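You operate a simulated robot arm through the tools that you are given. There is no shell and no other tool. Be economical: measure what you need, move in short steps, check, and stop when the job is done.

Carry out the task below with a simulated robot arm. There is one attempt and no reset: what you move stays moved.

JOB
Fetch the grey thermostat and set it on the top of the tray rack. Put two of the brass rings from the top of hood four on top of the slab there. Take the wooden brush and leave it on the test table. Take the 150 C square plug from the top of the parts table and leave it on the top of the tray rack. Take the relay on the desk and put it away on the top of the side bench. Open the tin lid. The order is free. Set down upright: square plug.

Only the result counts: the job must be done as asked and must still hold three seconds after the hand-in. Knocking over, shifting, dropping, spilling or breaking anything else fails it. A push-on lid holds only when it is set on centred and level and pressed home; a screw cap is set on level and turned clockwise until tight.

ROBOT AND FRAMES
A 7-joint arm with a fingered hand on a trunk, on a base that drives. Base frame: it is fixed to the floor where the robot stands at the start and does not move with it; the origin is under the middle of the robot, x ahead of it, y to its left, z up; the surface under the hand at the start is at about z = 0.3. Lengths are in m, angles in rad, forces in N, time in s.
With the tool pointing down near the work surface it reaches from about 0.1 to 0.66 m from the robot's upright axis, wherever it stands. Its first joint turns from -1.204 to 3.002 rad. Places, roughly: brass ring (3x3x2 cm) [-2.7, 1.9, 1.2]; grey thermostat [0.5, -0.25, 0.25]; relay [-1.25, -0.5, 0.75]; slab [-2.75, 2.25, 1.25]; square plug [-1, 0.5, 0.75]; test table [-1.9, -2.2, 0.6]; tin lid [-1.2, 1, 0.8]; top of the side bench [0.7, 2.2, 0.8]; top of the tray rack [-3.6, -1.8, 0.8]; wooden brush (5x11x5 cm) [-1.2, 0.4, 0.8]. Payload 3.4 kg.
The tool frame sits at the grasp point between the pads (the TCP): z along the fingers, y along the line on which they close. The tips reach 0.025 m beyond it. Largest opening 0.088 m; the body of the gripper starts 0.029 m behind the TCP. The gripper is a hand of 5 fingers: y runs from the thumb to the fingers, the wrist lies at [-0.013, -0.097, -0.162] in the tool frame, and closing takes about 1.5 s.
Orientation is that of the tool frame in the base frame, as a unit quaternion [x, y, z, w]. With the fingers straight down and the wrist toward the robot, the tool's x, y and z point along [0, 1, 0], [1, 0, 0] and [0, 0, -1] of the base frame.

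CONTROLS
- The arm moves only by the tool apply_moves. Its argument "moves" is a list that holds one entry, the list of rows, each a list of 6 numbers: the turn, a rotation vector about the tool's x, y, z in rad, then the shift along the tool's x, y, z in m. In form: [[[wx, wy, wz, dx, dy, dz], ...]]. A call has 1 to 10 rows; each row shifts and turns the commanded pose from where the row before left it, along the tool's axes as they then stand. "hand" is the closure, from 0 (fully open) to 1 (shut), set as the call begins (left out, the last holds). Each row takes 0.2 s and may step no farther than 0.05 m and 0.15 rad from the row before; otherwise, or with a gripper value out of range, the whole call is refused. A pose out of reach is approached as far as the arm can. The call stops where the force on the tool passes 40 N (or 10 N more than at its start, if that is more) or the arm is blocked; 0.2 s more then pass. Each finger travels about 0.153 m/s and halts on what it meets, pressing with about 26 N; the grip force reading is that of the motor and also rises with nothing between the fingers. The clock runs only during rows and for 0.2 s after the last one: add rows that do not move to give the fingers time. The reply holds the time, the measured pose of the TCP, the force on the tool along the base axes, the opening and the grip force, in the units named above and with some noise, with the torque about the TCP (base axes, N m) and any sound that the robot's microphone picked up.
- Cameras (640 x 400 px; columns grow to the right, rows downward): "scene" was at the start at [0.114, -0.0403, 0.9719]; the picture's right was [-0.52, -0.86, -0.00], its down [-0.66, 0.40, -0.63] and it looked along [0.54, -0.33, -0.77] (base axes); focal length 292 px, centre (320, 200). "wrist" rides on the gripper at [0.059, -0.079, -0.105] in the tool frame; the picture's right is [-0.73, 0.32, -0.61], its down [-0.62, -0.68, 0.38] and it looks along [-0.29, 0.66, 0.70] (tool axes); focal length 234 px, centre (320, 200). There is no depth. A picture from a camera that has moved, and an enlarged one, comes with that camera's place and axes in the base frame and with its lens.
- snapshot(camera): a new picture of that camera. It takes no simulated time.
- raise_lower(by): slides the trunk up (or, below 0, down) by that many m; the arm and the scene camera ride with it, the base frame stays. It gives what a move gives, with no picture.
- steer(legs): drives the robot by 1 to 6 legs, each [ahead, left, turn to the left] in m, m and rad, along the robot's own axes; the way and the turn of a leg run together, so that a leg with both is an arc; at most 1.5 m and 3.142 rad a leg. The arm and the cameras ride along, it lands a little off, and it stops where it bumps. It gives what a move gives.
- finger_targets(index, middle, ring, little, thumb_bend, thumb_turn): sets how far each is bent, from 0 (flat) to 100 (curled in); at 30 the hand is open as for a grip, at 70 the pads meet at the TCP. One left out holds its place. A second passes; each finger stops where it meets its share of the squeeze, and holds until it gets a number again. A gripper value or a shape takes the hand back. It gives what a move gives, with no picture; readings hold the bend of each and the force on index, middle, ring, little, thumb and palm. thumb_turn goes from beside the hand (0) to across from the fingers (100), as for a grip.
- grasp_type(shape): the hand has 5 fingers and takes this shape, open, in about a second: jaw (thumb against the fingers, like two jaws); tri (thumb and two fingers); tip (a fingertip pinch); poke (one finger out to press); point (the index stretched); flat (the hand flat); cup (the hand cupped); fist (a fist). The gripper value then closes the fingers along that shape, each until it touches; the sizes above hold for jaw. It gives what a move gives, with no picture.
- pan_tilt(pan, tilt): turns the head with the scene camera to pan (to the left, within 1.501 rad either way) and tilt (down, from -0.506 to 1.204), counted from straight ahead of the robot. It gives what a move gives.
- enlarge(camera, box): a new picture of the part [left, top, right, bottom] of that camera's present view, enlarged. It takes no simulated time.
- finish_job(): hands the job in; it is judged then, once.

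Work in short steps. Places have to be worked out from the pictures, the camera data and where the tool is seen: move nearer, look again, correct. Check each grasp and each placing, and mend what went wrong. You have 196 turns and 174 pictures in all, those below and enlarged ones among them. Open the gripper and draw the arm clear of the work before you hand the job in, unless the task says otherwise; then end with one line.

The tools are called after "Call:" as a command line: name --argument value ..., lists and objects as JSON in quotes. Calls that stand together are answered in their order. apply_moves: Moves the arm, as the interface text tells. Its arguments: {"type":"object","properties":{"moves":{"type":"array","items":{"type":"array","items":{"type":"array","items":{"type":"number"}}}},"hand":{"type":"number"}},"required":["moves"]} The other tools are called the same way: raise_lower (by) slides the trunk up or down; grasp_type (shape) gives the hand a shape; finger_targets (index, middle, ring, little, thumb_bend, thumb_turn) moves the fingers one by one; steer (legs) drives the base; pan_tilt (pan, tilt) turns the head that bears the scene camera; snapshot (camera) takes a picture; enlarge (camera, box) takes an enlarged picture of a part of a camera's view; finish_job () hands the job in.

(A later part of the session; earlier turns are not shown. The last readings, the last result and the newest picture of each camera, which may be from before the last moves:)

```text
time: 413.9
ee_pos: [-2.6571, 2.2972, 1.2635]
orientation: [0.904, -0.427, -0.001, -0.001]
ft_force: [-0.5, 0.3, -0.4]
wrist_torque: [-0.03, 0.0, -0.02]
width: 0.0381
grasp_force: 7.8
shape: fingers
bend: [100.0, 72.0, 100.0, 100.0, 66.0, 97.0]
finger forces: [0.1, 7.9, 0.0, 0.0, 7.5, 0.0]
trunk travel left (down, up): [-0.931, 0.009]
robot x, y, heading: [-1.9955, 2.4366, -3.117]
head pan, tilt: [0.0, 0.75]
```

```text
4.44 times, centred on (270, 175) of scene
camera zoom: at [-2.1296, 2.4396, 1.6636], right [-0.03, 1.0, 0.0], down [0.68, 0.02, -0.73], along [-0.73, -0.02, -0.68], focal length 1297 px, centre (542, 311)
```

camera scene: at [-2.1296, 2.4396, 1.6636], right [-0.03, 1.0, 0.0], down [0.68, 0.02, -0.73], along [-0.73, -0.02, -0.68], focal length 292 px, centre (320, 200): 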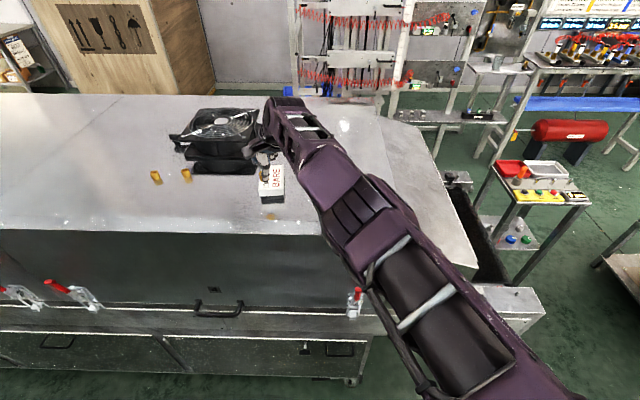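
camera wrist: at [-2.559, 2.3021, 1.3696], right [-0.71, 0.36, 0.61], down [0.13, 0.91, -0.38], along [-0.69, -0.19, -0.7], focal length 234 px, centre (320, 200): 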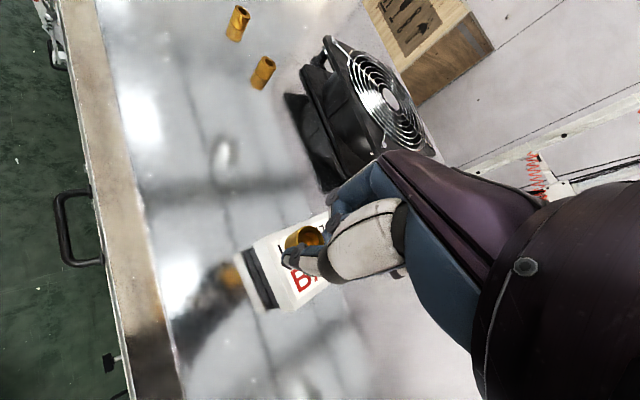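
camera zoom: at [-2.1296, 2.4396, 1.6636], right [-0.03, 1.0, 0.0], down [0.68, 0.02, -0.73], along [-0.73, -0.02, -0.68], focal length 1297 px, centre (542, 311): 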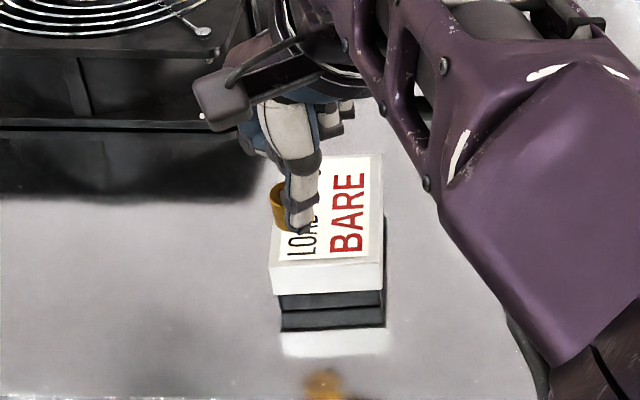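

The slab top is at z about 1.222, spanning x -2.635 to -2.73, y 2.28 to 2.335. The ring is barely above it. I'll raise the last millimetres and move 6 cm west to the slab's far half.

Call:
raise_lower --by 0.009

Call:
apply_moves --moves '[[[0, 0, 0, 0, 0, -0.015], [0, 0, 0, 0, 0, 0]]]'

Call:
steer --legs '[[0.06, -0.011, 0]]'

Call:
enlarge --camera "wrist" --box '[220, 180, 380, 330]'

Call:
enlarge --camera "scene" --box '[220, 130, 320, 220]'

```text
time: 414.5
ee_pos: [-2.6563, 2.3002, 1.2737]
orientation: [0.904, -0.428, -0.001, 0.0]
ft_force: [-0.6, -0.2, -0.3]
wrist_torque: [0.01, -0.02, 0.03]
width: 0.0384
grasp_force: 8.0
shape: fingers
bend: [100.0, 72.0, 100.0, 100.0, 66.0, 97.0]
finger forces: [0.1, 8.0, 0.0, 0.0, 7.5, 0.0]
trunk travel left (down, up): [-0.94, 0.0]
robot x, y, heading: [-1.9897, 2.4421, -3.112]
head pan, tilt: [0.0, 0.75]
```

```text
time: 415.1
ee_pos: [-2.6576, 2.2998, 1.2883]
orientation: [0.904, -0.428, -0.001, 0.0]
ft_force: [0.5, 0.5, -0.2]
wrist_torque: [-0.02, -0.01, 0.0]
width: 0.0384
grasp_force: 8.0
shape: fingers
bend: [100.0, 72.0, 100.0, 100.0, 66.0, 97.0]
finger forces: [0.0, 8.0, 0.0, 0.0, 7.3, 0.1]
trunk travel left (down, up): [-0.94, 0.0]
robot x, y, heading: [-1.994, 2.4456, -3.114]
head pan, tilt: [0.0, 0.75]
```

```text
time: 416.1
ee_pos: [-2.7134, 2.3073, 1.2921]
orientation: [0.904, -0.428, -0.004, 0.001]
ft_force: [0.1, -1.0, -0.2]
wrist_torque: [0.01, 0.06, -0.04]
width: 0.0381
grasp_force: 7.8
shape: fingers
bend: [100.0, 72.0, 100.0, 100.0, 66.0, 97.0]
finger forces: [0.0, 8.0, 0.1, 0.0, 7.6, 0.1]
trunk travel left (down, up): [-0.94, 0.0]
robot x, y, heading: [-2.0568, 2.4523, -3.116]
head pan, tilt: [0.0, 0.75]
```

```text
2.67 times, centred on (300, 255) of wrist
camera zoom: at [-2.6147, 2.3114, 1.397], right [-0.71, 0.35, 0.61], down [0.13, 0.92, -0.38], along [-0.7, -0.19, -0.69], focal length 624 px, centre (373, 53)
```

zoom: 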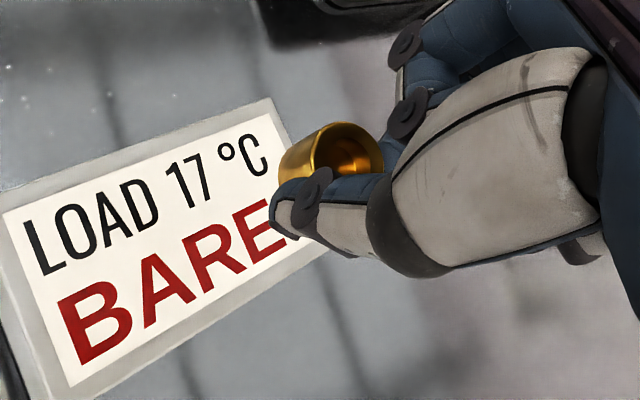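

```text
4.44 times, centred on (270, 175) of scene
camera zoom: at [-2.1837, 2.4487, 1.6732], right [-0.03, 1.0, 0.0], down [0.68, 0.02, -0.73], along [-0.73, -0.02, -0.68], focal length 1297 px, centre (542, 311)
```

zoom: 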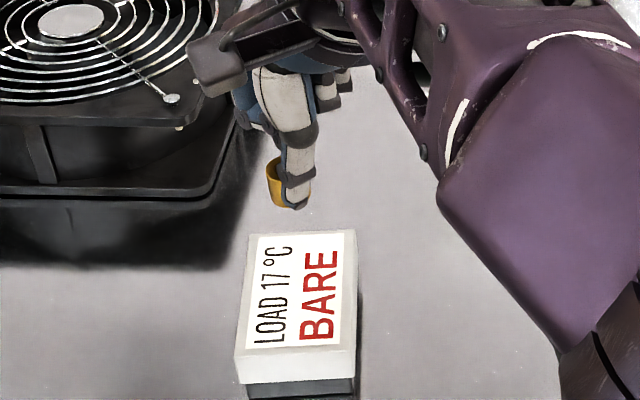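

Better triangulation: slab top z about 1.194, centre (-2.711, 2.30), 10 × 6 cm. The ring is at (-2.706, 2.30); I'll move 2.8 cm west and lower onto the slab.

Call:
steer --legs '[[0.028, 0.001, 0]]'

Call:
raise_lower --by -0.045

Call:
raise_lower --by -0.006

Call:
enlarge --camera "scene" --box '[220, 130, 320, 220]'

Call:
enlarge --camera "wrist" --box '[220, 180, 380, 330]'

```text
time: 416.9
ee_pos: [-2.7428, 2.3083, 1.2916]
orientation: [0.904, -0.427, -0.003, 0.001]
ft_force: [0.0, -1.3, -0.6]
wrist_torque: [0.02, 0.02, 0.0]
width: 0.0381
grasp_force: 7.9
shape: fingers
bend: [100.0, 72.0, 100.0, 100.0, 66.0, 97.0]
finger forces: [0.0, 8.0, 0.0, 0.0, 7.5, 0.0]
trunk travel left (down, up): [-0.94, 0.0]
robot x, y, heading: [-2.0884, 2.4523, -3.111]
head pan, tilt: [0.0, 0.75]
```

```text
time: 417.8
ee_pos: [-2.7474, 2.3063, 1.2436]
orientation: [0.904, -0.427, -0.002, 0.0]
ft_force: [0.0, 0.1, 0.1]
wrist_torque: [0.02, -0.01, 0.0]
width: 0.0385
grasp_force: 7.5
shape: fingers
bend: [100.0, 72.0, 100.0, 100.0, 66.0, 97.0]
finger forces: [0.1, 7.9, 0.1, 0.0, 7.5, 0.1]
trunk travel left (down, up): [-0.895, 0.045]
robot x, y, heading: [-2.0869, 2.4523, -3.117]
head pan, tilt: [0.0, 0.75]
```

```text
time: 418.3
ee_pos: [-2.7474, 2.3071, 1.2376]
orientation: [0.904, -0.428, -0.001, 0.0]
ft_force: [1.1, 0.3, -0.2]
wrist_torque: [-0.02, 0.0, 0.01]
width: 0.0386
grasp_force: 8.4
shape: fingers
bend: [100.0, 72.0, 100.0, 100.0, 66.0, 97.0]
finger forces: [0.0, 8.0, 0.1, 0.0, 7.6, 0.0]
trunk travel left (down, up): [-0.889, 0.051]
robot x, y, heading: [-2.0852, 2.4525, -3.115]
head pan, tilt: [0.0, 0.75]
```

```text
4.44 times, centred on (270, 175) of scene
camera zoom: at [-2.2192, 2.448, 1.6215], right [-0.03, 1.0, 0.0], down [0.68, 0.02, -0.73], along [-0.73, -0.02, -0.68], focal length 1297 px, centre (542, 311)
```

zoom: 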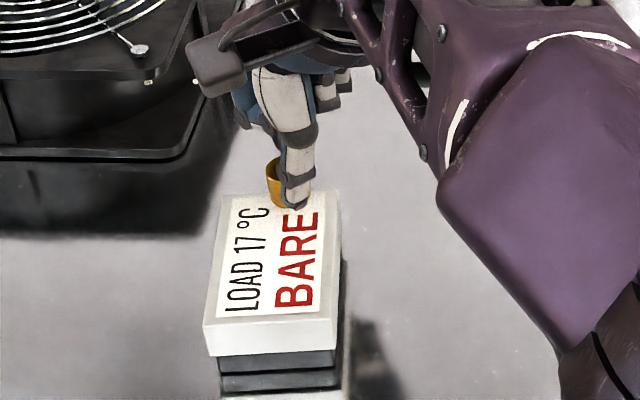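

```text
2.67 times, centred on (300, 255) of wrist
camera zoom: at [-2.6488, 2.3106, 1.3433], right [-0.71, 0.36, 0.61], down [0.13, 0.91, -0.38], along [-0.69, -0.19, -0.7], focal length 624 px, centre (373, 53)
```

zoom: 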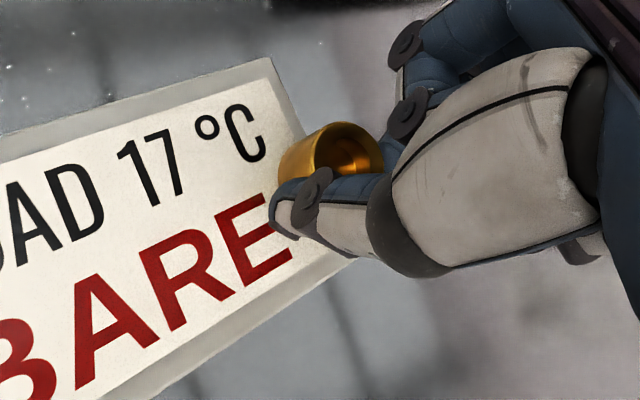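

The ring sits at the slab's west edge (about -2.757), too far. Backing the base 2.5 cm east, then continuing down.

Call:
steer --legs '[[-0.025, 0, 0]]'

Call:
raise_lower --by -0.003

Call:
enlarge --camera "scene" --box '[220, 130, 320, 220]'

Call:
enlarge --camera "wrist" --box '[220, 180, 380, 330]'

```text
time: 419.1
ee_pos: [-2.7258, 2.3075, 1.2348]
orientation: [0.904, -0.428, 0.0, -0.001]
ft_force: [-0.5, -0.8, 1.6]
wrist_torque: [-0.02, -0.02, 0.03]
width: 0.0379
grasp_force: 8.0
shape: fingers
bend: [100.0, 73.0, 100.0, 100.0, 67.0, 97.0]
finger forces: [0.1, 8.5, 0.1, 0.0, 7.5, 0.0]
trunk travel left (down, up): [-0.889, 0.051]
robot x, y, heading: [-2.0585, 2.4539, -3.118]
head pan, tilt: [0.0, 0.75]
```

```text
time: 419.7
ee_pos: [-2.722, 2.3084, 1.2361]
orientation: [0.904, -0.427, -0.002, 0.0]
ft_force: [-0.9, -1.0, 2.8]
wrist_torque: [0.0, 0.01, 0.03]
width: 0.038
grasp_force: 7.4
shape: fingers
bend: [100.0, 73.0, 100.0, 100.0, 67.0, 97.0]
finger forces: [0.0, 8.3, 0.0, 0.0, 7.3, 0.0]
trunk travel left (down, up): [-0.886, 0.054]
robot x, y, heading: [-2.0584, 2.4519, -3.114]
head pan, tilt: [0.0, 0.75]
```

```text
4.44 times, centred on (270, 175) of scene
camera zoom: at [-2.1943, 2.4491, 1.6186], right [-0.03, 1.0, 0.0], down [0.68, 0.02, -0.73], along [-0.73, -0.02, -0.68], focal length 1297 px, centre (542, 311)
```

zoom: 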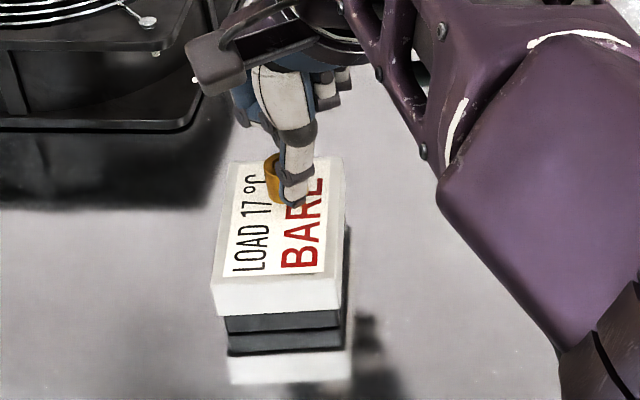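

```text
2.67 times, centred on (300, 255) of wrist
camera zoom: at [-2.624, 2.3116, 1.3411], right [-0.71, 0.36, 0.61], down [0.13, 0.91, -0.38], along [-0.69, -0.19, -0.69], focal length 624 px, centre (373, 53)
```

zoom: 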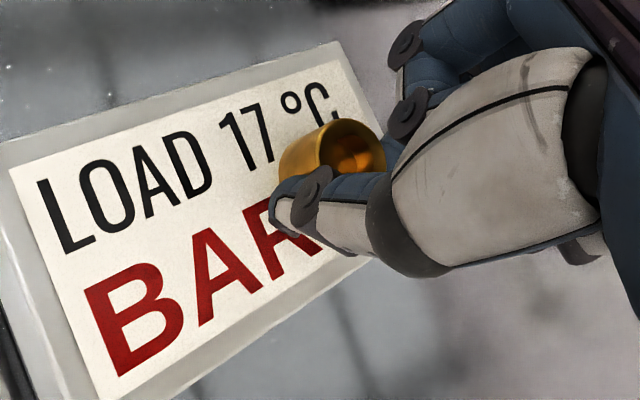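

Ring touches the slab (about 3 N), on the west half. Lowering 2 mm more, then releasing and rising.

Call:
raise_lower --by -0.002

Call:
finger_targets --middle 45 --thumb_bend 42

Call:
raise_lower --by 0.055

Call:
snapshot --camera "wrist"

Call:
enlarge --camera "scene" --box '[140, 130, 340, 230]'

```text
time: 420.2
ee_pos: [-2.721, 2.3071, 1.234]
orientation: [0.904, -0.428, -0.001, 0.001]
ft_force: [0.6, 0.4, 2.7]
wrist_torque: [0.0, -0.05, 0.01]
width: 0.0376
grasp_force: 5.7
shape: fingers
bend: [100.0, 74.0, 100.0, 100.0, 68.0, 97.0]
finger forces: [0.0, 5.6, 0.1, 0.0, 6.2, 0.0]
trunk travel left (down, up): [-0.884, 0.056]
robot x, y, heading: [-2.0606, 2.454, -3.117]
head pan, tilt: [0.0, 0.75]
```

```text
time: 421.2
ee_pos: [-2.7206, 2.3079, 1.2336]
orientation: [0.904, -0.427, -0.001, -0.001]
ft_force: [0.5, 0.2, 0.1]
wrist_torque: [0.02, 0.02, -0.02]
width: 0.0475
grasp_force: 0.1
shape: fingers
bend: [100.0, 45.0, 100.0, 100.0, 42.0, 97.0]
finger forces: [0.1, 0.0, 0.0, 0.0, 0.1, 0.1]
trunk travel left (down, up): [-0.884, 0.056]
robot x, y, heading: [-2.06, 2.4556, -3.112]
head pan, tilt: [0.0, 0.75]
```

```text
time: 422.1
ee_pos: [-2.7227, 2.3074, 1.2886]
orientation: [0.904, -0.427, -0.001, 0.0]
ft_force: [-0.1, -0.1, 1.1]
wrist_torque: [0.01, 0.0, 0.0]
width: 0.0476
grasp_force: 0.0
shape: fingers
bend: [100.0, 45.0, 100.0, 100.0, 42.0, 97.0]
finger forces: [0.0, 0.1, 0.1, 0.1, 0.1, 0.0]
trunk travel left (down, up): [-0.939, 0.001]
robot x, y, heading: [-2.0575, 2.4501, -3.114]
head pan, tilt: [0.0, 0.75]
```

```text
33 pictures are left
camera wrist: at [-2.6237, 2.3115, 1.3938], right [-0.71, 0.36, 0.61], down [0.13, 0.91, -0.38], along [-0.69, -0.19, -0.7], focal length 234 px, centre (320, 200)
```

wrist: 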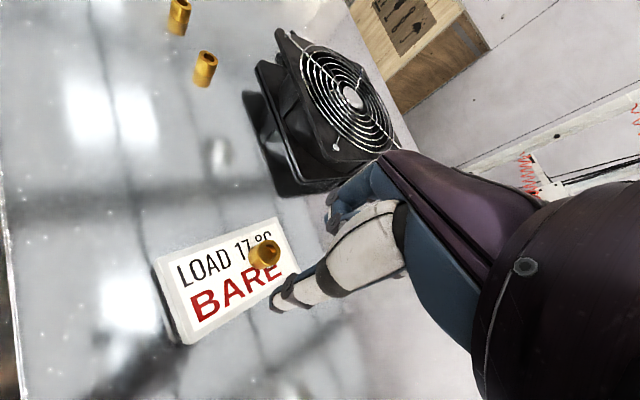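

```text
3.20 times, centred on (240, 180) of scene
camera zoom: at [-2.1939, 2.4488, 1.6716], right [-0.03, 1.0, 0.0], down [0.68, 0.02, -0.73], along [-0.73, -0.02, -0.68], focal length 934 px, centre (576, 264)
```

zoom: 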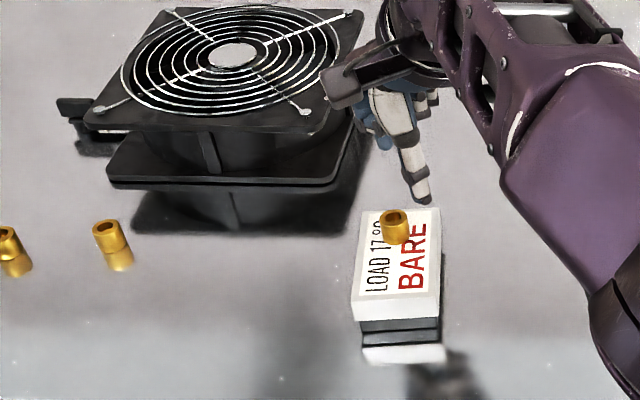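

Ring 1 is standing on the slab at (-2.713, 2.297). Next is ring A: go east, south, then west to avoid the fan.

Call:
steer --legs '[[-0.07, 0, 0], [0, 0.318, 0], [0.075, 0, 0]]'

Call:
finger_targets --middle 35 --thumb_bend 35

Call:
snapshot --camera "wrist"

```text
time: 425.5
ee_pos: [-2.7124, 1.9849, 1.2899]
orientation: [0.906, -0.424, -0.002, 0.001]
ft_force: [-0.2, -0.1, 0.1]
wrist_torque: [0.01, 0.0, 0.0]
width: 0.0474
grasp_force: 0.1
shape: fingers
bend: [100.0, 45.0, 100.0, 100.0, 42.0, 97.0]
finger forces: [0.0, 0.0, 0.0, 0.1, 0.0, 0.0]
trunk travel left (down, up): [-0.939, 0.001]
robot x, y, heading: [-2.054, 2.1349, -3.105]
head pan, tilt: [0.0, 0.75]
```

```text
time: 426.5
ee_pos: [-2.7152, 1.9852, 1.2874]
orientation: [0.906, -0.424, 0.0, 0.001]
ft_force: [0.3, -0.5, -0.2]
wrist_torque: [0.05, 0.04, -0.01]
width: 0.0506
grasp_force: 0.0
shape: fingers
bend: [100.0, 35.0, 100.0, 100.0, 35.0, 96.0]
finger forces: [0.0, 0.1, 0.0, 0.0, 0.0, 0.0]
trunk travel left (down, up): [-0.939, 0.001]
robot x, y, heading: [-2.0559, 2.1345, -3.11]
head pan, tilt: [0.0, 0.75]
```

```text
31 pictures are left
camera wrist: at [-2.6168, 1.9895, 1.3943], right [-0.71, 0.35, 0.61], down [0.12, 0.92, -0.38], along [-0.69, -0.2, -0.69], focal length 234 px, centre (320, 200)
```

wrist: 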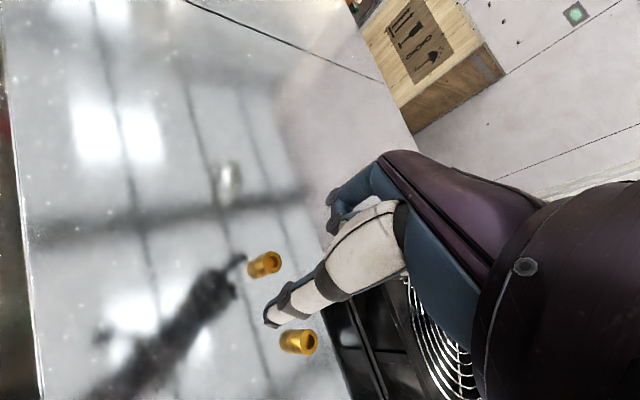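

Ring A's top is at (-2.729, 1.9825). Nudging forward 1.7 cm, lowering to z about 1.225, and checking.

Call:
steer --legs '[[0.017, 0.002, 0]]'

Call:
raise_lower --by -0.068

Call:
snapshot --camera "wrist"

```text
time: 427.3
ee_pos: [-2.7276, 1.9823, 1.2903]
orientation: [0.906, -0.424, -0.002, 0.0]
ft_force: [0.4, -0.6, -0.1]
wrist_torque: [0.01, 0.01, 0.01]
width: 0.0503
grasp_force: 0.2
shape: fingers
bend: [100.0, 35.0, 100.0, 100.0, 35.0, 96.0]
finger forces: [0.0, 0.1, 0.1, 0.1, 0.0, 0.1]
trunk travel left (down, up): [-0.939, 0.001]
robot x, y, heading: [-2.072, 2.1329, -3.105]
head pan, tilt: [0.0, 0.75]
```

```text
time: 428.4
ee_pos: [-2.7307, 1.9821, 1.2203]
orientation: [0.906, -0.424, -0.001, 0.001]
ft_force: [-0.4, 0.0, 0.5]
wrist_torque: [0.02, 0.0, 0.01]
width: 0.0505
grasp_force: 0.0
shape: fingers
bend: [100.0, 35.0, 100.0, 100.0, 35.0, 96.0]
finger forces: [0.0, 0.0, 0.0, 0.0, 0.0, 0.0]
trunk travel left (down, up): [-0.871, 0.069]
robot x, y, heading: [-2.0725, 2.1312, -3.111]
head pan, tilt: [0.0, 0.75]
```

```text
30 pictures are left
camera wrist: at [-2.6333, 1.9868, 1.3262], right [-0.71, 0.35, 0.61], down [0.12, 0.92, -0.38], along [-0.69, -0.2, -0.69], focal length 234 px, centre (320, 200)
```

wrist: 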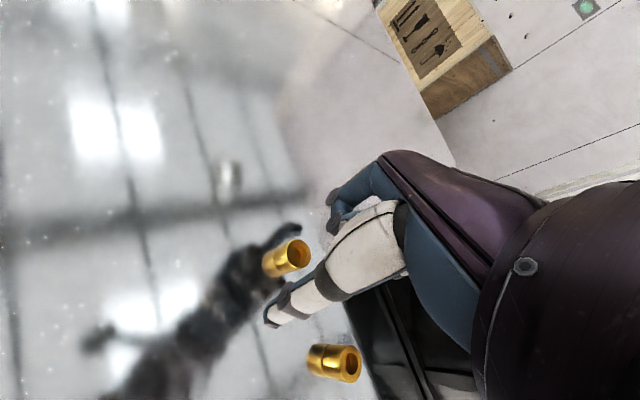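

Same view as with ring C. Lowering 1.6 cm and pinching, then lifting.

Call:
raise_lower --by -0.016

Call:
finger_targets --middle 75 --thumb_bend 72

Call:
raise_lower --by 0.085

Call:
snapshot --camera "wrist"

```text
time: 429.0
ee_pos: [-2.7318, 1.981, 1.2035]
orientation: [0.906, -0.424, 0.0, 0.001]
ft_force: [0.1, 0.0, 0.2]
wrist_torque: [-0.02, 0.01, 0.0]
width: 0.0505
grasp_force: 0.0
shape: fingers
bend: [100.0, 35.0, 100.0, 100.0, 35.0, 96.0]
finger forces: [0.0, 0.0, 0.0, 0.0, 0.0, 0.0]
trunk travel left (down, up): [-0.855, 0.085]
robot x, y, heading: [-2.072, 2.1359, -3.106]
head pan, tilt: [0.0, 0.75]
```

```text
time: 430.0
ee_pos: [-2.7323, 1.981, 1.2032]
orientation: [0.905, -0.425, -0.001, 0.001]
ft_force: [-0.4, -0.5, -0.4]
wrist_torque: [0.01, 0.0, 0.02]
width: 0.0383
grasp_force: 7.8
shape: fingers
bend: [100.0, 72.0, 100.0, 100.0, 66.0, 97.0]
finger forces: [0.1, 7.7, 0.0, 0.0, 8.0, 0.1]
trunk travel left (down, up): [-0.855, 0.085]
robot x, y, heading: [-2.0709, 2.1306, -3.112]
head pan, tilt: [0.0, 0.75]
```

```text
time: 431.2
ee_pos: [-2.7316, 1.9823, 1.2894]
orientation: [0.906, -0.424, -0.001, -0.001]
ft_force: [-0.2, -0.2, 0.3]
wrist_torque: [0.01, 0.03, 0.02]
width: 0.0383
grasp_force: 7.8
shape: fingers
bend: [100.0, 72.0, 100.0, 100.0, 66.0, 97.0]
finger forces: [0.0, 7.7, 0.0, 0.0, 7.9, 0.1]
trunk travel left (down, up): [-0.94, 0.0]
robot x, y, heading: [-2.0695, 2.1312, -3.105]
head pan, tilt: [0.0, 0.75]
```

```text
29 pictures are left
camera wrist: at [-2.634, 1.9867, 1.3949], right [-0.71, 0.35, 0.61], down [0.12, 0.92, -0.38], along [-0.69, -0.2, -0.69], focal length 234 px, centre (320, 200)
```

wrist: 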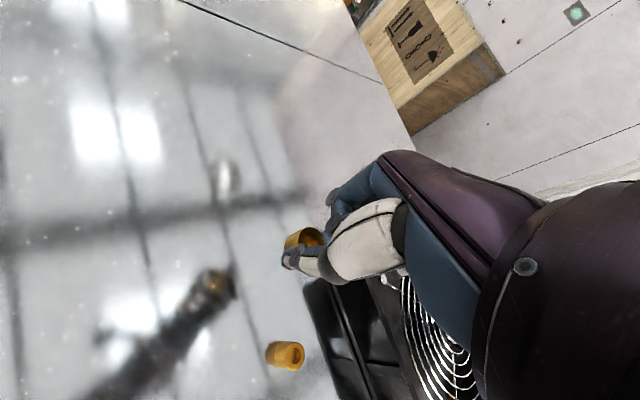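

Ring A held. Moving around east and north to the slab's east half.

Call:
steer --legs '[[-0.09, 0, 0], [0, -0.328, 0], [0.03, 0, 0]]'

Call:
enlarge --camera "wrist" --box '[180, 170, 380, 330]'

Call:
enlarge --camera "scene" --box '[200, 120, 340, 220]'

```text
time: 434.5
ee_pos: [-2.6773, 2.3031, 1.2934]
orientation: [0.908, -0.42, -0.004, 0.001]
ft_force: [0.5, 0.6, 0.3]
wrist_torque: [0.01, 0.05, -0.03]
width: 0.0386
grasp_force: 8.3
shape: fingers
bend: [100.0, 72.0, 100.0, 100.0, 66.0, 97.0]
finger forces: [0.0, 7.8, 0.0, 0.0, 8.0, 0.0]
trunk travel left (down, up): [-0.94, 0.0]
robot x, y, heading: [-2.0269, 2.4609, -3.099]
head pan, tilt: [0.0, 0.75]
```

```text
2.50 times, centred on (280, 250) of wrist
camera zoom: at [-2.5783, 2.3094, 1.3979], right [-0.71, 0.34, 0.61], down [0.11, 0.92, -0.38], along [-0.69, -0.2, -0.69], focal length 585 px, centre (420, 75)
```

zoom: 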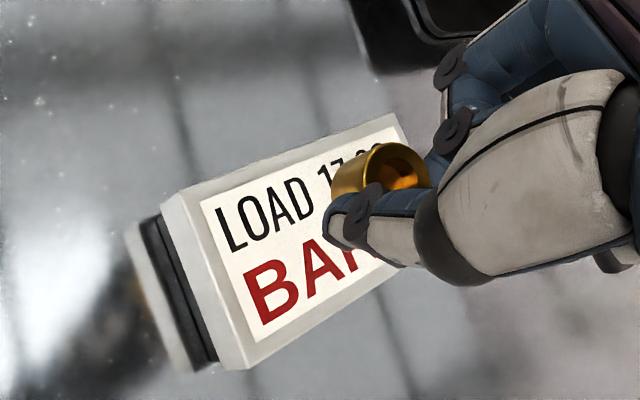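

```text
4.00 times, centred on (270, 170) of scene
camera zoom: at [-2.1495, 2.4539, 1.6733], right [-0.04, 1.0, 0.0], down [0.68, 0.03, -0.73], along [-0.73, -0.03, -0.68], focal length 1168 px, centre (520, 320)
```

zoom: 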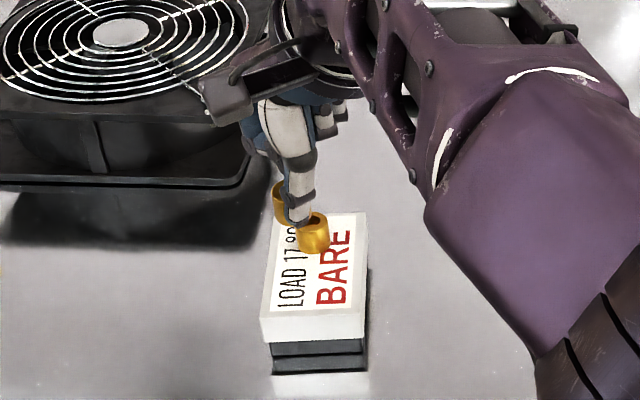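

Held ring at (-2.680, 2.295), ring 1 at (-2.727, 2.297), slab east edge at -2.644. I'll shift 1.2 cm north, then lower.

Call:
steer --legs '[[0, -0.012, 0]]'

Call:
raise_lower --by -0.048

Call:
raise_lower --by -0.006

Call:
enlarge --camera "scene" --box '[200, 120, 340, 220]'

```text
time: 435.3
ee_pos: [-2.6845, 2.3133, 1.2885]
orientation: [0.908, -0.419, -0.001, 0.0]
ft_force: [0.8, 0.1, -0.1]
wrist_torque: [0.05, -0.02, -0.02]
width: 0.0383
grasp_force: 7.3
shape: fingers
bend: [100.0, 72.0, 100.0, 100.0, 66.0, 97.0]
finger forces: [0.0, 7.7, 0.0, 0.0, 7.8, 0.0]
trunk travel left (down, up): [-0.94, 0.0]
robot x, y, heading: [-2.024, 2.4748, -3.099]
head pan, tilt: [0.0, 0.75]
```

```text
time: 436.2
ee_pos: [-2.6834, 2.3179, 1.243]
orientation: [0.908, -0.42, -0.002, 0.001]
ft_force: [-0.1, 0.1, -0.2]
wrist_torque: [0.0, -0.01, 0.0]
width: 0.0384
grasp_force: 8.1
shape: fingers
bend: [100.0, 72.0, 100.0, 100.0, 66.0, 97.0]
finger forces: [0.0, 7.7, 0.0, 0.1, 7.8, 0.0]
trunk travel left (down, up): [-0.892, 0.048]
robot x, y, heading: [-2.0264, 2.4723, -3.098]
head pan, tilt: [0.0, 0.75]
```

```text
time: 436.7
ee_pos: [-2.683, 2.3162, 1.2364]
orientation: [0.908, -0.419, -0.001, 0.001]
ft_force: [-0.9, -0.8, 4.8]
wrist_torque: [0.02, -0.04, 0.01]
width: 0.0381
grasp_force: 8.3
shape: fingers
bend: [100.0, 73.0, 100.0, 100.0, 67.0, 97.0]
finger forces: [0.1, 8.5, 0.0, 0.1, 7.5, 0.0]
trunk travel left (down, up): [-0.886, 0.054]
robot x, y, heading: [-2.0207, 2.4733, -3.099]
head pan, tilt: [0.0, 0.75]
```

```text
4.00 times, centred on (270, 170) of scene
camera zoom: at [-2.157, 2.4672, 1.6187], right [-0.04, 1.0, 0.0], down [0.68, 0.03, -0.73], along [-0.73, -0.03, -0.68], focal length 1168 px, centre (520, 320)
```

zoom: 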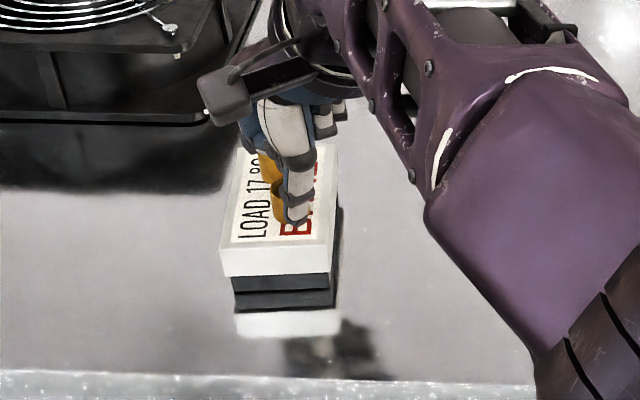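

Contact at 5 N, both rings on the slab. Releasing with a small opening, then rising.

Call:
finger_targets --middle 58 --thumb_bend 48

Call:
raise_lower --by 0.054

Call:
enlarge --camera "scene" --box '[180, 120, 340, 220]'

```text
time: 437.7
ee_pos: [-2.6839, 2.3161, 1.2348]
orientation: [0.908, -0.42, -0.001, 0.0]
ft_force: [0.4, 0.2, -1.2]
wrist_torque: [-0.01, 0.02, -0.02]
width: 0.0448
grasp_force: 0.1
shape: fingers
bend: [100.0, 57.0, 100.0, 100.0, 48.0, 98.0]
finger forces: [0.0, 0.0, 0.0, 0.1, 0.0, 0.0]
trunk travel left (down, up): [-0.886, 0.054]
robot x, y, heading: [-2.0218, 2.471, -3.095]
head pan, tilt: [0.0, 0.75]
```

```text
time: 438.7
ee_pos: [-2.6828, 2.3164, 1.2889]
orientation: [0.908, -0.419, -0.002, 0.001]
ft_force: [0.3, -0.2, -0.1]
wrist_torque: [-0.05, 0.01, 0.04]
width: 0.0448
grasp_force: 0.1
shape: fingers
bend: [100.0, 57.0, 100.0, 100.0, 48.0, 98.0]
finger forces: [0.0, 0.0, 0.0, 0.0, 0.1, 0.0]
trunk travel left (down, up): [-0.94, 0.0]
robot x, y, heading: [-2.0246, 2.4731, -3.092]
head pan, tilt: [0.0, 0.75]
```

```text
4.00 times, centred on (260, 170) of scene
camera zoom: at [-2.1582, 2.4668, 1.6726], right [-0.04, 1.0, 0.0], down [0.68, 0.03, -0.73], along [-0.73, -0.03, -0.68], focal length 1168 px, centre (560, 320)
```

zoom: 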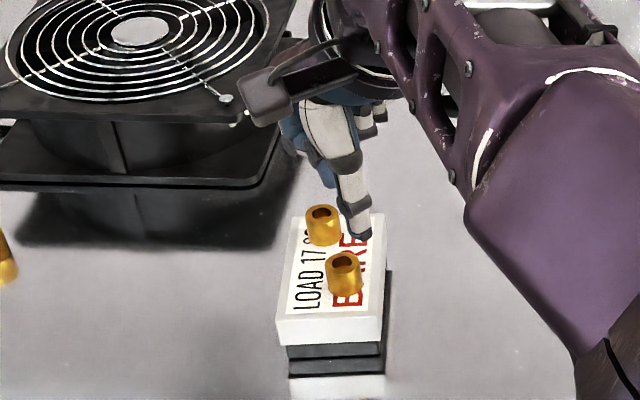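

Both rings stand on the slab. Now the tin: first rise and pull the arm in (using the elbow-bend trick), then turn to face the workbench from the corridor.

Call:
apply_moves --moves '[[[0, 0, 0, 0, 0, -0.05], [0, 0, 0, 0, 0, -0.05], [0, 0, 0, 0, 0, -0.05], [0, 0, 0, 0, 0, -0.05], [0, 0, 0, 0.026, -0.031, 0], [0, 0, 0, 0.026, -0.031, 0], [0, 0, 0, 0.026, -0.031, 0], [0, 0, 0, 0.026, -0.031, 0], [0, 0, 0, 0.026, -0.031, 0]]]'

Call:
steer --legs '[[0, 0, -1.57], [-1.4, 0, 0]]'

Call:
pan_tilt --pan -1.4 --tilt 0.65

Call:
snapshot --camera "scene"

```text
time: 440.7
ee_pos: [-2.6371, 2.3162, 1.5068]
orientation: [0.908, -0.419, -0.001, 0.0]
ft_force: [0.8, -0.4, 0.2]
wrist_torque: [-0.02, 0.0, -0.01]
width: 0.0449
grasp_force: 0.0
shape: fingers
bend: [100.0, 57.0, 100.0, 100.0, 48.0, 98.0]
finger forces: [0.0, 0.0, 0.1, 0.0, 0.0, 0.1]
out of reach, approached as far as the arm can: row 2, 3, 4, 5, 6, 7, 8, 9
trunk travel left (down, up): [-0.94, 0.0]
robot x, y, heading: [-2.0199, 2.4694, -3.102]
head pan, tilt: [0.0, 0.75]
```

```text
time: 451.4
ee_pos: [-2.1253, 1.6989, 1.5072]
orientation: [-0.341, 0.94, 0.0, 0.002]
ft_force: [-0.1, -0.9, 0.3]
wrist_torque: [-0.03, 0.02, -0.01]
width: 0.045
grasp_force: 0.1
shape: fingers
bend: [100.0, 57.0, 100.0, 100.0, 48.0, 98.0]
finger forces: [0.1, 0.1, 0.0, 0.1, 0.0, 0.0]
trunk travel left (down, up): [-0.94, 0.0]
robot x, y, heading: [-1.977, 1.0836, 1.599]
head pan, tilt: [0.0, 0.75]
```

```text
time: 453.0
ee_pos: [-2.126, 1.6987, 1.508]
orientation: [-0.341, 0.94, 0.002, 0.001]
ft_force: [-0.2, 0.1, 0.8]
wrist_torque: [0.03, 0.0, 0.04]
width: 0.0449
grasp_force: 0.0
shape: fingers
bend: [100.0, 57.0, 100.0, 100.0, 48.0, 98.0]
finger forces: [0.1, 0.0, 0.1, 0.0, 0.0, 0.1]
trunk travel left (down, up): [-0.94, 0.0]
robot x, y, heading: [-1.9745, 1.0844, 1.608]
head pan, tilt: [-1.4, 0.649]
```

```text
24 pictures are left
camera scene: at [-1.8927, 1.1517, 1.6812], right [0.2, -0.98, 0.0], down [-0.59, -0.12, -0.8], along [0.78, 0.16, -0.6], focal length 292 px, centre (320, 200)
```

scene: 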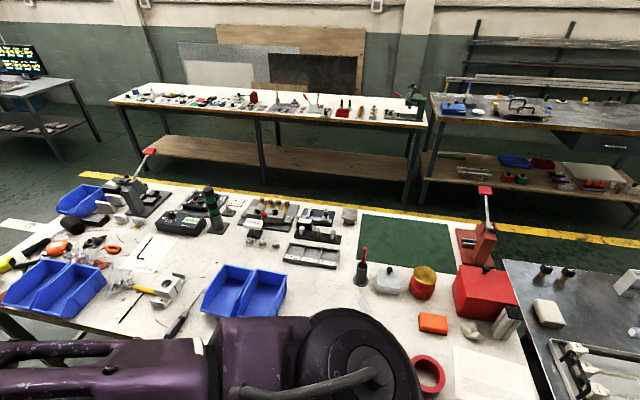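

Call:
enlarge --camera "scene" --box '[370, 240, 530, 340]'

```text
4.00 times, centred on (450, 290) of scene
camera zoom: at [-1.8927, 1.1517, 1.6812], right [0.2, -0.98, 0.0], down [-0.59, -0.12, -0.8], along [0.78, 0.16, -0.6], focal length 1168 px, centre (-200, -160)
```

zoom: 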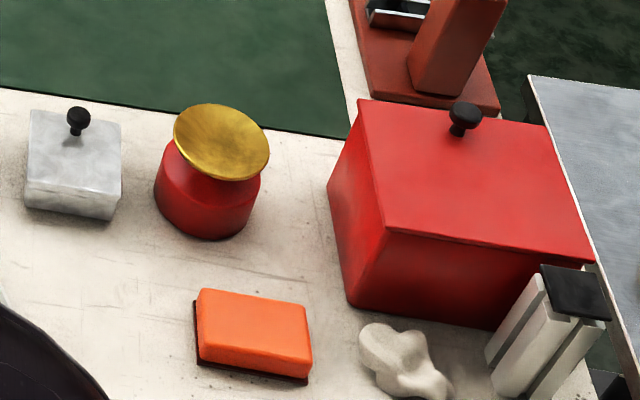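

The grey tin with the black-knobbed lid sits at about (-1.18, 1.04), knob at about (-1.172, 1.045, 0.85), apparently hinged on its west side. I'll turn east, align the hand with the heading, and shift it to the right of the robot.

Call:
steer --legs '[[0, 0, -1.605]]'

Call:
apply_moves --moves '[[[0, 0, 0.132, 0, 0, 0], [0, 0, 0.132, 0, 0, 0], [0, 0, 0.132, 0, 0, 0], [0, 0, 0.132, 0, 0, 0], [0, 0, 0.132, 0, 0, 0], [0, 0, 0, -0.04, 0, 0], [0, 0, 0, -0.04, 0, 0], [0, 0, 0, -0.04, 0, 0], [0, 0, 0, -0.04, 0, 0], [0, 0, 0, -0.04, 0, 0]]]'

Call:
raise_lower --by -0.3

Call:
pan_tilt --pan -0.2 --tilt 0.8

Call:
snapshot --camera "scene"

```text
time: 457.3
ee_pos: [-1.3511, 1.2004, 1.5066]
orientation: [0.45, 0.893, 0.0, 0.001]
ft_force: [-1.5, 0.2, 0.0]
wrist_torque: [0.0, -0.03, 0.02]
width: 0.0448
grasp_force: 0.0
shape: fingers
bend: [100.0, 57.0, 100.0, 100.0, 48.0, 98.0]
finger forces: [0.1, 0.1, 0.1, 0.0, 0.0, 0.0]
trunk travel left (down, up): [-0.94, 0.0]
robot x, y, heading: [-1.9748, 1.0832, -0.024]
head pan, tilt: [-1.4, 0.649]
```

```text
time: 459.5
ee_pos: [-1.2848, 0.944, 1.514]
orientation: [0.715, 0.699, 0.001, 0.0]
ft_force: [0.5, 0.2, 0.1]
wrist_torque: [0.0, -0.01, 0.02]
width: 0.0445
grasp_force: 0.0
shape: fingers
bend: [100.0, 57.0, 100.0, 100.0, 48.0, 98.0]
finger forces: [0.0, 0.0, 0.0, 0.0, 0.0, 0.1]
out of reach, approached as far as the arm can: row 1, 2, 3, 4, 5, 6, 7, 8, 9, 10
trunk travel left (down, up): [-0.94, 0.0]
robot x, y, heading: [-1.9731, 1.0877, -0.026]
head pan, tilt: [-1.4, 0.649]
```

```text
time: 462.5
ee_pos: [-1.2849, 0.9488, 1.2136]
orientation: [0.715, 0.699, 0.0, 0.0]
ft_force: [-0.7, 0.4, -0.3]
wrist_torque: [0.03, -0.01, 0.03]
width: 0.0448
grasp_force: 0.1
shape: fingers
bend: [100.0, 57.0, 100.0, 100.0, 48.0, 98.0]
finger forces: [0.0, 0.1, 0.0, 0.0, 0.1, 0.0]
trunk travel left (down, up): [-0.64, 0.3]
robot x, y, heading: [-1.976, 1.0854, -0.024]
head pan, tilt: [-1.4, 0.649]
```

```text
time: 463.9
ee_pos: [-1.2872, 0.9472, 1.2136]
orientation: [0.715, 0.699, 0.0, 0.0]
ft_force: [0.2, -0.1, -0.1]
wrist_torque: [-0.02, -0.03, -0.02]
width: 0.0447
grasp_force: 0.1
shape: fingers
bend: [100.0, 57.0, 100.0, 100.0, 48.0, 98.0]
finger forces: [0.0, 0.1, 0.0, 0.0, 0.1, 0.0]
trunk travel left (down, up): [-0.64, 0.3]
robot x, y, heading: [-1.973, 1.0833, -0.025]
head pan, tilt: [-0.201, 0.799]
```

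```text
22 pictures are left
camera scene: at [-1.8473, 1.0644, 1.3686], right [-0.22, -0.97, 0.0], down [-0.7, 0.16, -0.7], along [0.68, -0.16, -0.72], focal length 292 px, centre (320, 200)
```

scene: 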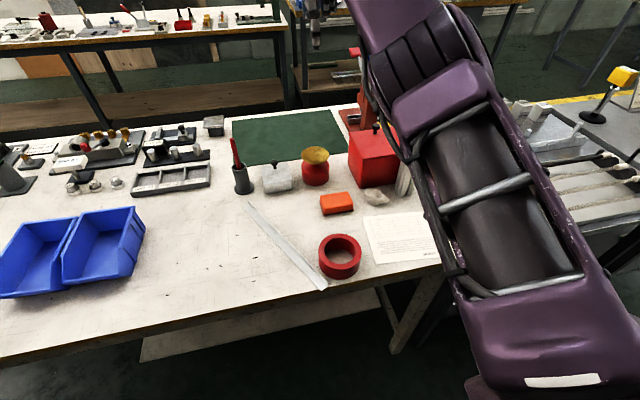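

The hand reaches 0.69 m ahead and 0.14 m right of the base; the bench edge is at x -1.55. I'll place the base so TCP comes over the knob and lower partway.

Call:
steer --legs '[[0.12, 0.1, 0]]'

Call:
raise_lower --by -0.18

Call:
apply_moves --moves '[[[0, 0, 0, 0, 0, 0.04], [0, 0, 0, 0, 0, 0.04], [0, 0, 0, 0, 0, 0.02]]]'

Call:
snapshot --camera "wrist"

```text
time: 465.3
ee_pos: [-1.1652, 1.0433, 1.2133]
orientation: [0.714, 0.7, -0.001, 0.001]
ft_force: [-0.5, 0.0, -0.8]
wrist_torque: [-0.03, 0.02, -0.01]
width: 0.0448
grasp_force: 0.0
shape: fingers
bend: [100.0, 57.0, 100.0, 100.0, 48.0, 98.0]
finger forces: [0.0, 0.0, 0.0, 0.0, 0.1, 0.1]
trunk travel left (down, up): [-0.64, 0.3]
robot x, y, heading: [-1.8586, 1.18, -0.025]
head pan, tilt: [-0.201, 0.799]
```

```text
time: 467.3
ee_pos: [-1.1661, 1.044, 1.0335]
orientation: [0.715, 0.7, 0.0, 0.0]
ft_force: [0.2, 0.4, 0.1]
wrist_torque: [-0.01, -0.01, -0.04]
width: 0.0447
grasp_force: 0.0
shape: fingers
bend: [100.0, 57.0, 100.0, 100.0, 48.0, 98.0]
finger forces: [0.0, 0.0, 0.0, 0.0, 0.1, 0.0]
trunk travel left (down, up): [-0.46, 0.48]
robot x, y, heading: [-1.8527, 1.1768, -0.024]
head pan, tilt: [-0.201, 0.799]
```

```text
time: 468.1
ee_pos: [-1.1359, 1.0457, 0.9424]
orientation: [0.714, 0.7, -0.001, 0.0]
ft_force: [-0.2, 0.2, -0.1]
wrist_torque: [0.0, 0.03, 0.0]
width: 0.0447
grasp_force: 0.1
shape: fingers
bend: [100.0, 57.0, 100.0, 100.0, 48.0, 98.0]
finger forces: [0.0, 0.1, 0.0, 0.0, 0.1, 0.0]
out of reach, approached as far as the arm can: row 1, 2, 3
trunk travel left (down, up): [-0.46, 0.48]
robot x, y, heading: [-1.8567, 1.179, -0.023]
head pan, tilt: [-0.201, 0.799]
```

```text
21 pictures are left
camera wrist: at [-1.214, 1.106, 1.0473], right [0.31, -0.73, 0.61], down [-0.69, -0.61, -0.38], along [0.65, -0.3, -0.7], focal length 234 px, centre (320, 200)
```

wrist: 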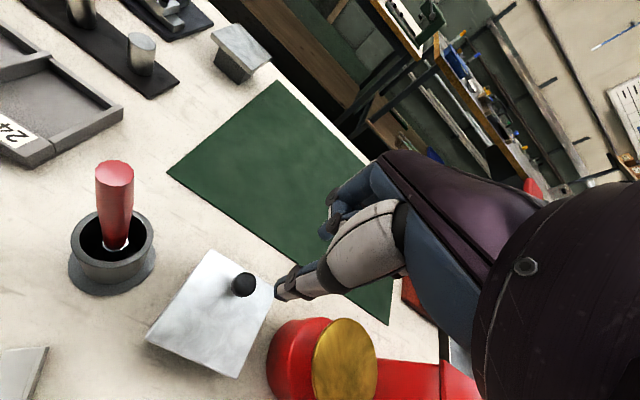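

Knob centre triangulates to (-1.15, 1.044, 0.823); the lid spans x -1.213 to -1.13, so the hinge is on the west. I'll align over the knob, open the pinch, and lower partway.

Call:
steer --legs '[[-0.014, -0.005, 0]]'

Call:
finger_targets --middle 35 --thumb_bend 35

Call:
raise_lower --by -0.08

Call:
snapshot --camera "wrist"

```text
time: 468.9
ee_pos: [-1.1513, 1.0407, 0.9428]
orientation: [0.714, 0.7, 0.0, -0.001]
ft_force: [-0.3, 1.0, 0.0]
wrist_torque: [0.02, -0.02, -0.03]
width: 0.0448
grasp_force: 0.0
shape: fingers
bend: [100.0, 57.0, 100.0, 100.0, 48.0, 98.0]
finger forces: [0.0, 0.0, 0.0, 0.0, 0.0, 0.1]
trunk travel left (down, up): [-0.46, 0.48]
robot x, y, heading: [-1.8662, 1.176, -0.022]
head pan, tilt: [-0.201, 0.799]
```

```text
time: 469.9
ee_pos: [-1.1491, 1.0429, 0.9409]
orientation: [0.714, 0.7, -0.002, 0.0]
ft_force: [0.1, -0.1, 0.6]
wrist_torque: [0.01, 0.0, -0.03]
width: 0.0502
grasp_force: 0.0
shape: fingers
bend: [100.0, 35.0, 100.0, 100.0, 35.0, 96.0]
finger forces: [0.1, 0.1, 0.0, 0.0, 0.0, 0.1]
trunk travel left (down, up): [-0.46, 0.48]
robot x, y, heading: [-1.8676, 1.1736, -0.02]
head pan, tilt: [-0.201, 0.799]
```

```text
time: 471.0
ee_pos: [-1.1511, 1.042, 0.8613]
orientation: [0.715, 0.7, 0.0, 0.0]
ft_force: [0.0, 1.0, -0.1]
wrist_torque: [-0.05, 0.01, -0.01]
width: 0.0503
grasp_force: 0.0
shape: fingers
bend: [100.0, 35.0, 100.0, 100.0, 35.0, 96.0]
finger forces: [0.0, 0.0, 0.0, 0.0, 0.0, 0.0]
trunk travel left (down, up): [-0.38, 0.56]
robot x, y, heading: [-1.8703, 1.1754, -0.023]
head pan, tilt: [-0.201, 0.799]
```

```text
20 pictures are left
camera wrist: at [-1.2283, 1.1013, 0.9679], right [0.31, -0.73, 0.61], down [-0.69, -0.61, -0.38], along [0.65, -0.3, -0.7], focal length 234 px, centre (320, 200)
```

wrist: 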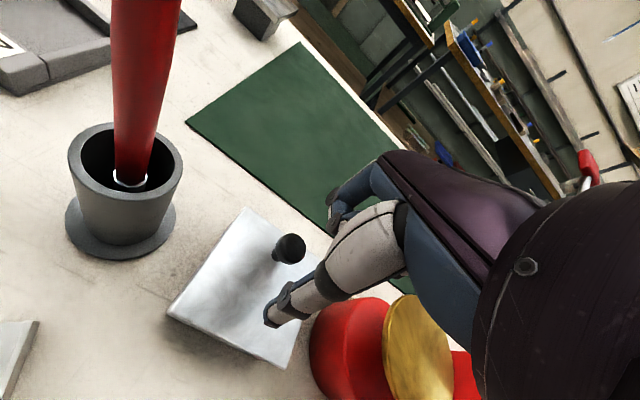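

Aligned: knob at (-1.149, 1.046), lid surface z about 0.80. Lowering 2.7 cm and pinching the knob.

Call:
raise_lower --by -0.028

Call:
finger_targets --middle 75 --thumb_bend 72

Call:
raise_lower --by 0.012

Call:
snapshot --camera "wrist"

```text
time: 471.8
ee_pos: [-1.1501, 1.0417, 0.8344]
orientation: [0.715, 0.699, -0.002, 0.0]
ft_force: [0.2, -0.2, 0.8]
wrist_torque: [0.03, 0.01, -0.01]
width: 0.0504
grasp_force: 0.2
shape: fingers
bend: [100.0, 35.0, 100.0, 100.0, 35.0, 96.0]
finger forces: [0.0, 0.1, 0.0, 0.1, 0.0, 0.1]
trunk travel left (down, up): [-0.352, 0.588]
robot x, y, heading: [-1.8693, 1.1751, -0.021]
head pan, tilt: [-0.201, 0.799]
```

```text
time: 472.8
ee_pos: [-1.15, 1.0415, 0.8333]
orientation: [0.714, 0.7, -0.001, -0.001]
ft_force: [-4.7, -1.5, -0.4]
wrist_torque: [0.02, 0.07, 0.0]
width: 0.0376
grasp_force: 4.5
shape: fingers
bend: [100.0, 73.0, 100.0, 100.0, 67.0, 100.0]
finger forces: [0.0, 3.9, 0.1, 0.0, 5.5, 0.0]
trunk travel left (down, up): [-0.352, 0.588]
robot x, y, heading: [-1.8682, 1.1731, -0.019]
head pan, tilt: [-0.201, 0.799]
```

```text
time: 473.4
ee_pos: [-1.1502, 1.0414, 0.8455]
orientation: [0.715, 0.699, -0.002, -0.002]
ft_force: [-11.2, -2.9, -6.6]
wrist_torque: [-0.01, 0.1, 0.04]
width: 0.0395
grasp_force: 7.3
shape: fingers
bend: [100.0, 74.0, 100.0, 100.0, 63.0, 100.0]
finger forces: [0.0, 4.2, 0.0, 0.1, 9.4, 0.0]
trunk travel left (down, up): [-0.364, 0.576]
robot x, y, heading: [-1.8694, 1.1742, -0.021]
head pan, tilt: [-0.201, 0.799]
```

```text
19 pictures are left
camera wrist: at [-1.2288, 1.1004, 0.9515], right [0.31, -0.73, 0.61], down [-0.7, -0.61, -0.38], along [0.65, -0.3, -0.7], focal length 234 px, centre (320, 200)
```

wrist: 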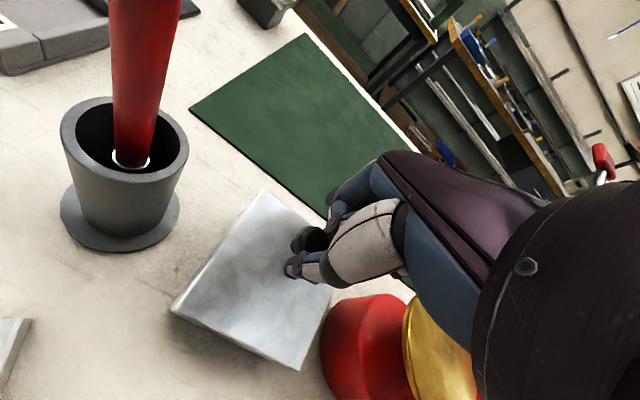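

The reaction force points west and down, as expected for a lid hinged on its west side. Following the arc: base back, trunk up.

Call:
steer --legs '[[-0.012, 0, 0]]'

Call:
raise_lower --by 0.014

Call:
steer --legs '[[-0.012, 0, 0]]'

Call:
raise_lower --by 0.01

Call:
snapshot --camera "wrist"

```text
time: 474.1
ee_pos: [-1.1619, 1.0407, 0.8462]
orientation: [0.714, 0.7, 0.0, -0.001]
ft_force: [-1.6, -2.2, -1.0]
wrist_torque: [-0.01, 0.01, 0.05]
width: 0.0366
grasp_force: 2.5
shape: fingers
bend: [100.0, 74.0, 100.0, 100.0, 69.0, 100.0]
finger forces: [0.1, 2.6, 0.1, 0.0, 2.6, 0.1]
trunk travel left (down, up): [-0.364, 0.576]
robot x, y, heading: [-1.8816, 1.1743, -0.027]
head pan, tilt: [-0.201, 0.799]
```

```text
time: 474.7
ee_pos: [-1.1616, 1.0395, 0.8579]
orientation: [0.715, 0.699, -0.002, -0.002]
ft_force: [-8.7, -2.9, -10.3]
wrist_torque: [-0.03, -0.05, 0.01]
width: 0.0389
grasp_force: 6.1
shape: fingers
bend: [100.0, 74.0, 100.0, 100.0, 64.0, 100.0]
finger forces: [0.0, 3.7, 0.0, 0.0, 9.3, 0.0]
trunk travel left (down, up): [-0.378, 0.562]
robot x, y, heading: [-1.8828, 1.1727, -0.022]
head pan, tilt: [-0.201, 0.799]
```

```text
time: 475.5
ee_pos: [-1.1736, 1.0404, 0.86]
orientation: [0.715, 0.699, 0.0, -0.002]
ft_force: [-2.1, -3.2, -4.1]
wrist_torque: [0.02, 0.0, 0.01]
width: 0.0369
grasp_force: 2.5
shape: fingers
bend: [100.0, 74.0, 100.0, 100.0, 68.0, 100.0]
finger forces: [0.1, 1.7, 0.0, 0.1, 3.6, 0.0]
trunk travel left (down, up): [-0.378, 0.562]
robot x, y, heading: [-1.8926, 1.1752, -0.019]
head pan, tilt: [-0.201, 0.799]
```

```text
time: 476.1
ee_pos: [-1.1736, 1.0395, 0.8678]
orientation: [0.715, 0.699, -0.002, -0.002]
ft_force: [-8.2, -3.4, -16.1]
wrist_torque: [0.01, -0.02, 0.03]
width: 0.0389
grasp_force: 7.9
shape: fingers
bend: [100.0, 73.0, 100.0, 100.0, 64.0, 100.0]
finger forces: [0.1, 5.9, 0.1, 0.1, 9.1, 0.1]
trunk travel left (down, up): [-0.388, 0.552]
robot x, y, heading: [-1.8946, 1.1737, -0.023]
head pan, tilt: [-0.201, 0.799]
```

```text
18 pictures are left
camera wrist: at [-1.2507, 1.0999, 0.9737], right [0.31, -0.73, 0.61], down [-0.7, -0.61, -0.38], along [0.65, -0.3, -0.7], focal length 234 px, centre (320, 200)
```

wrist: 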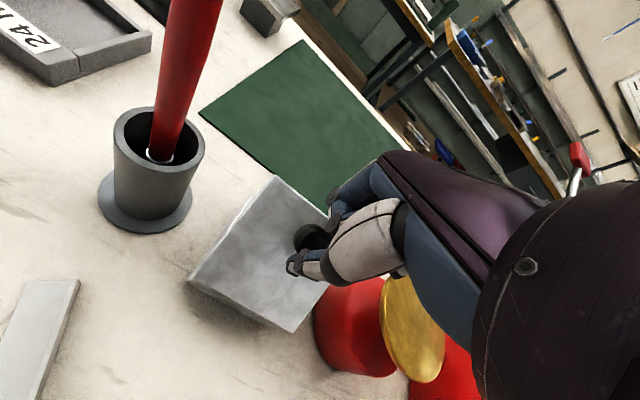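

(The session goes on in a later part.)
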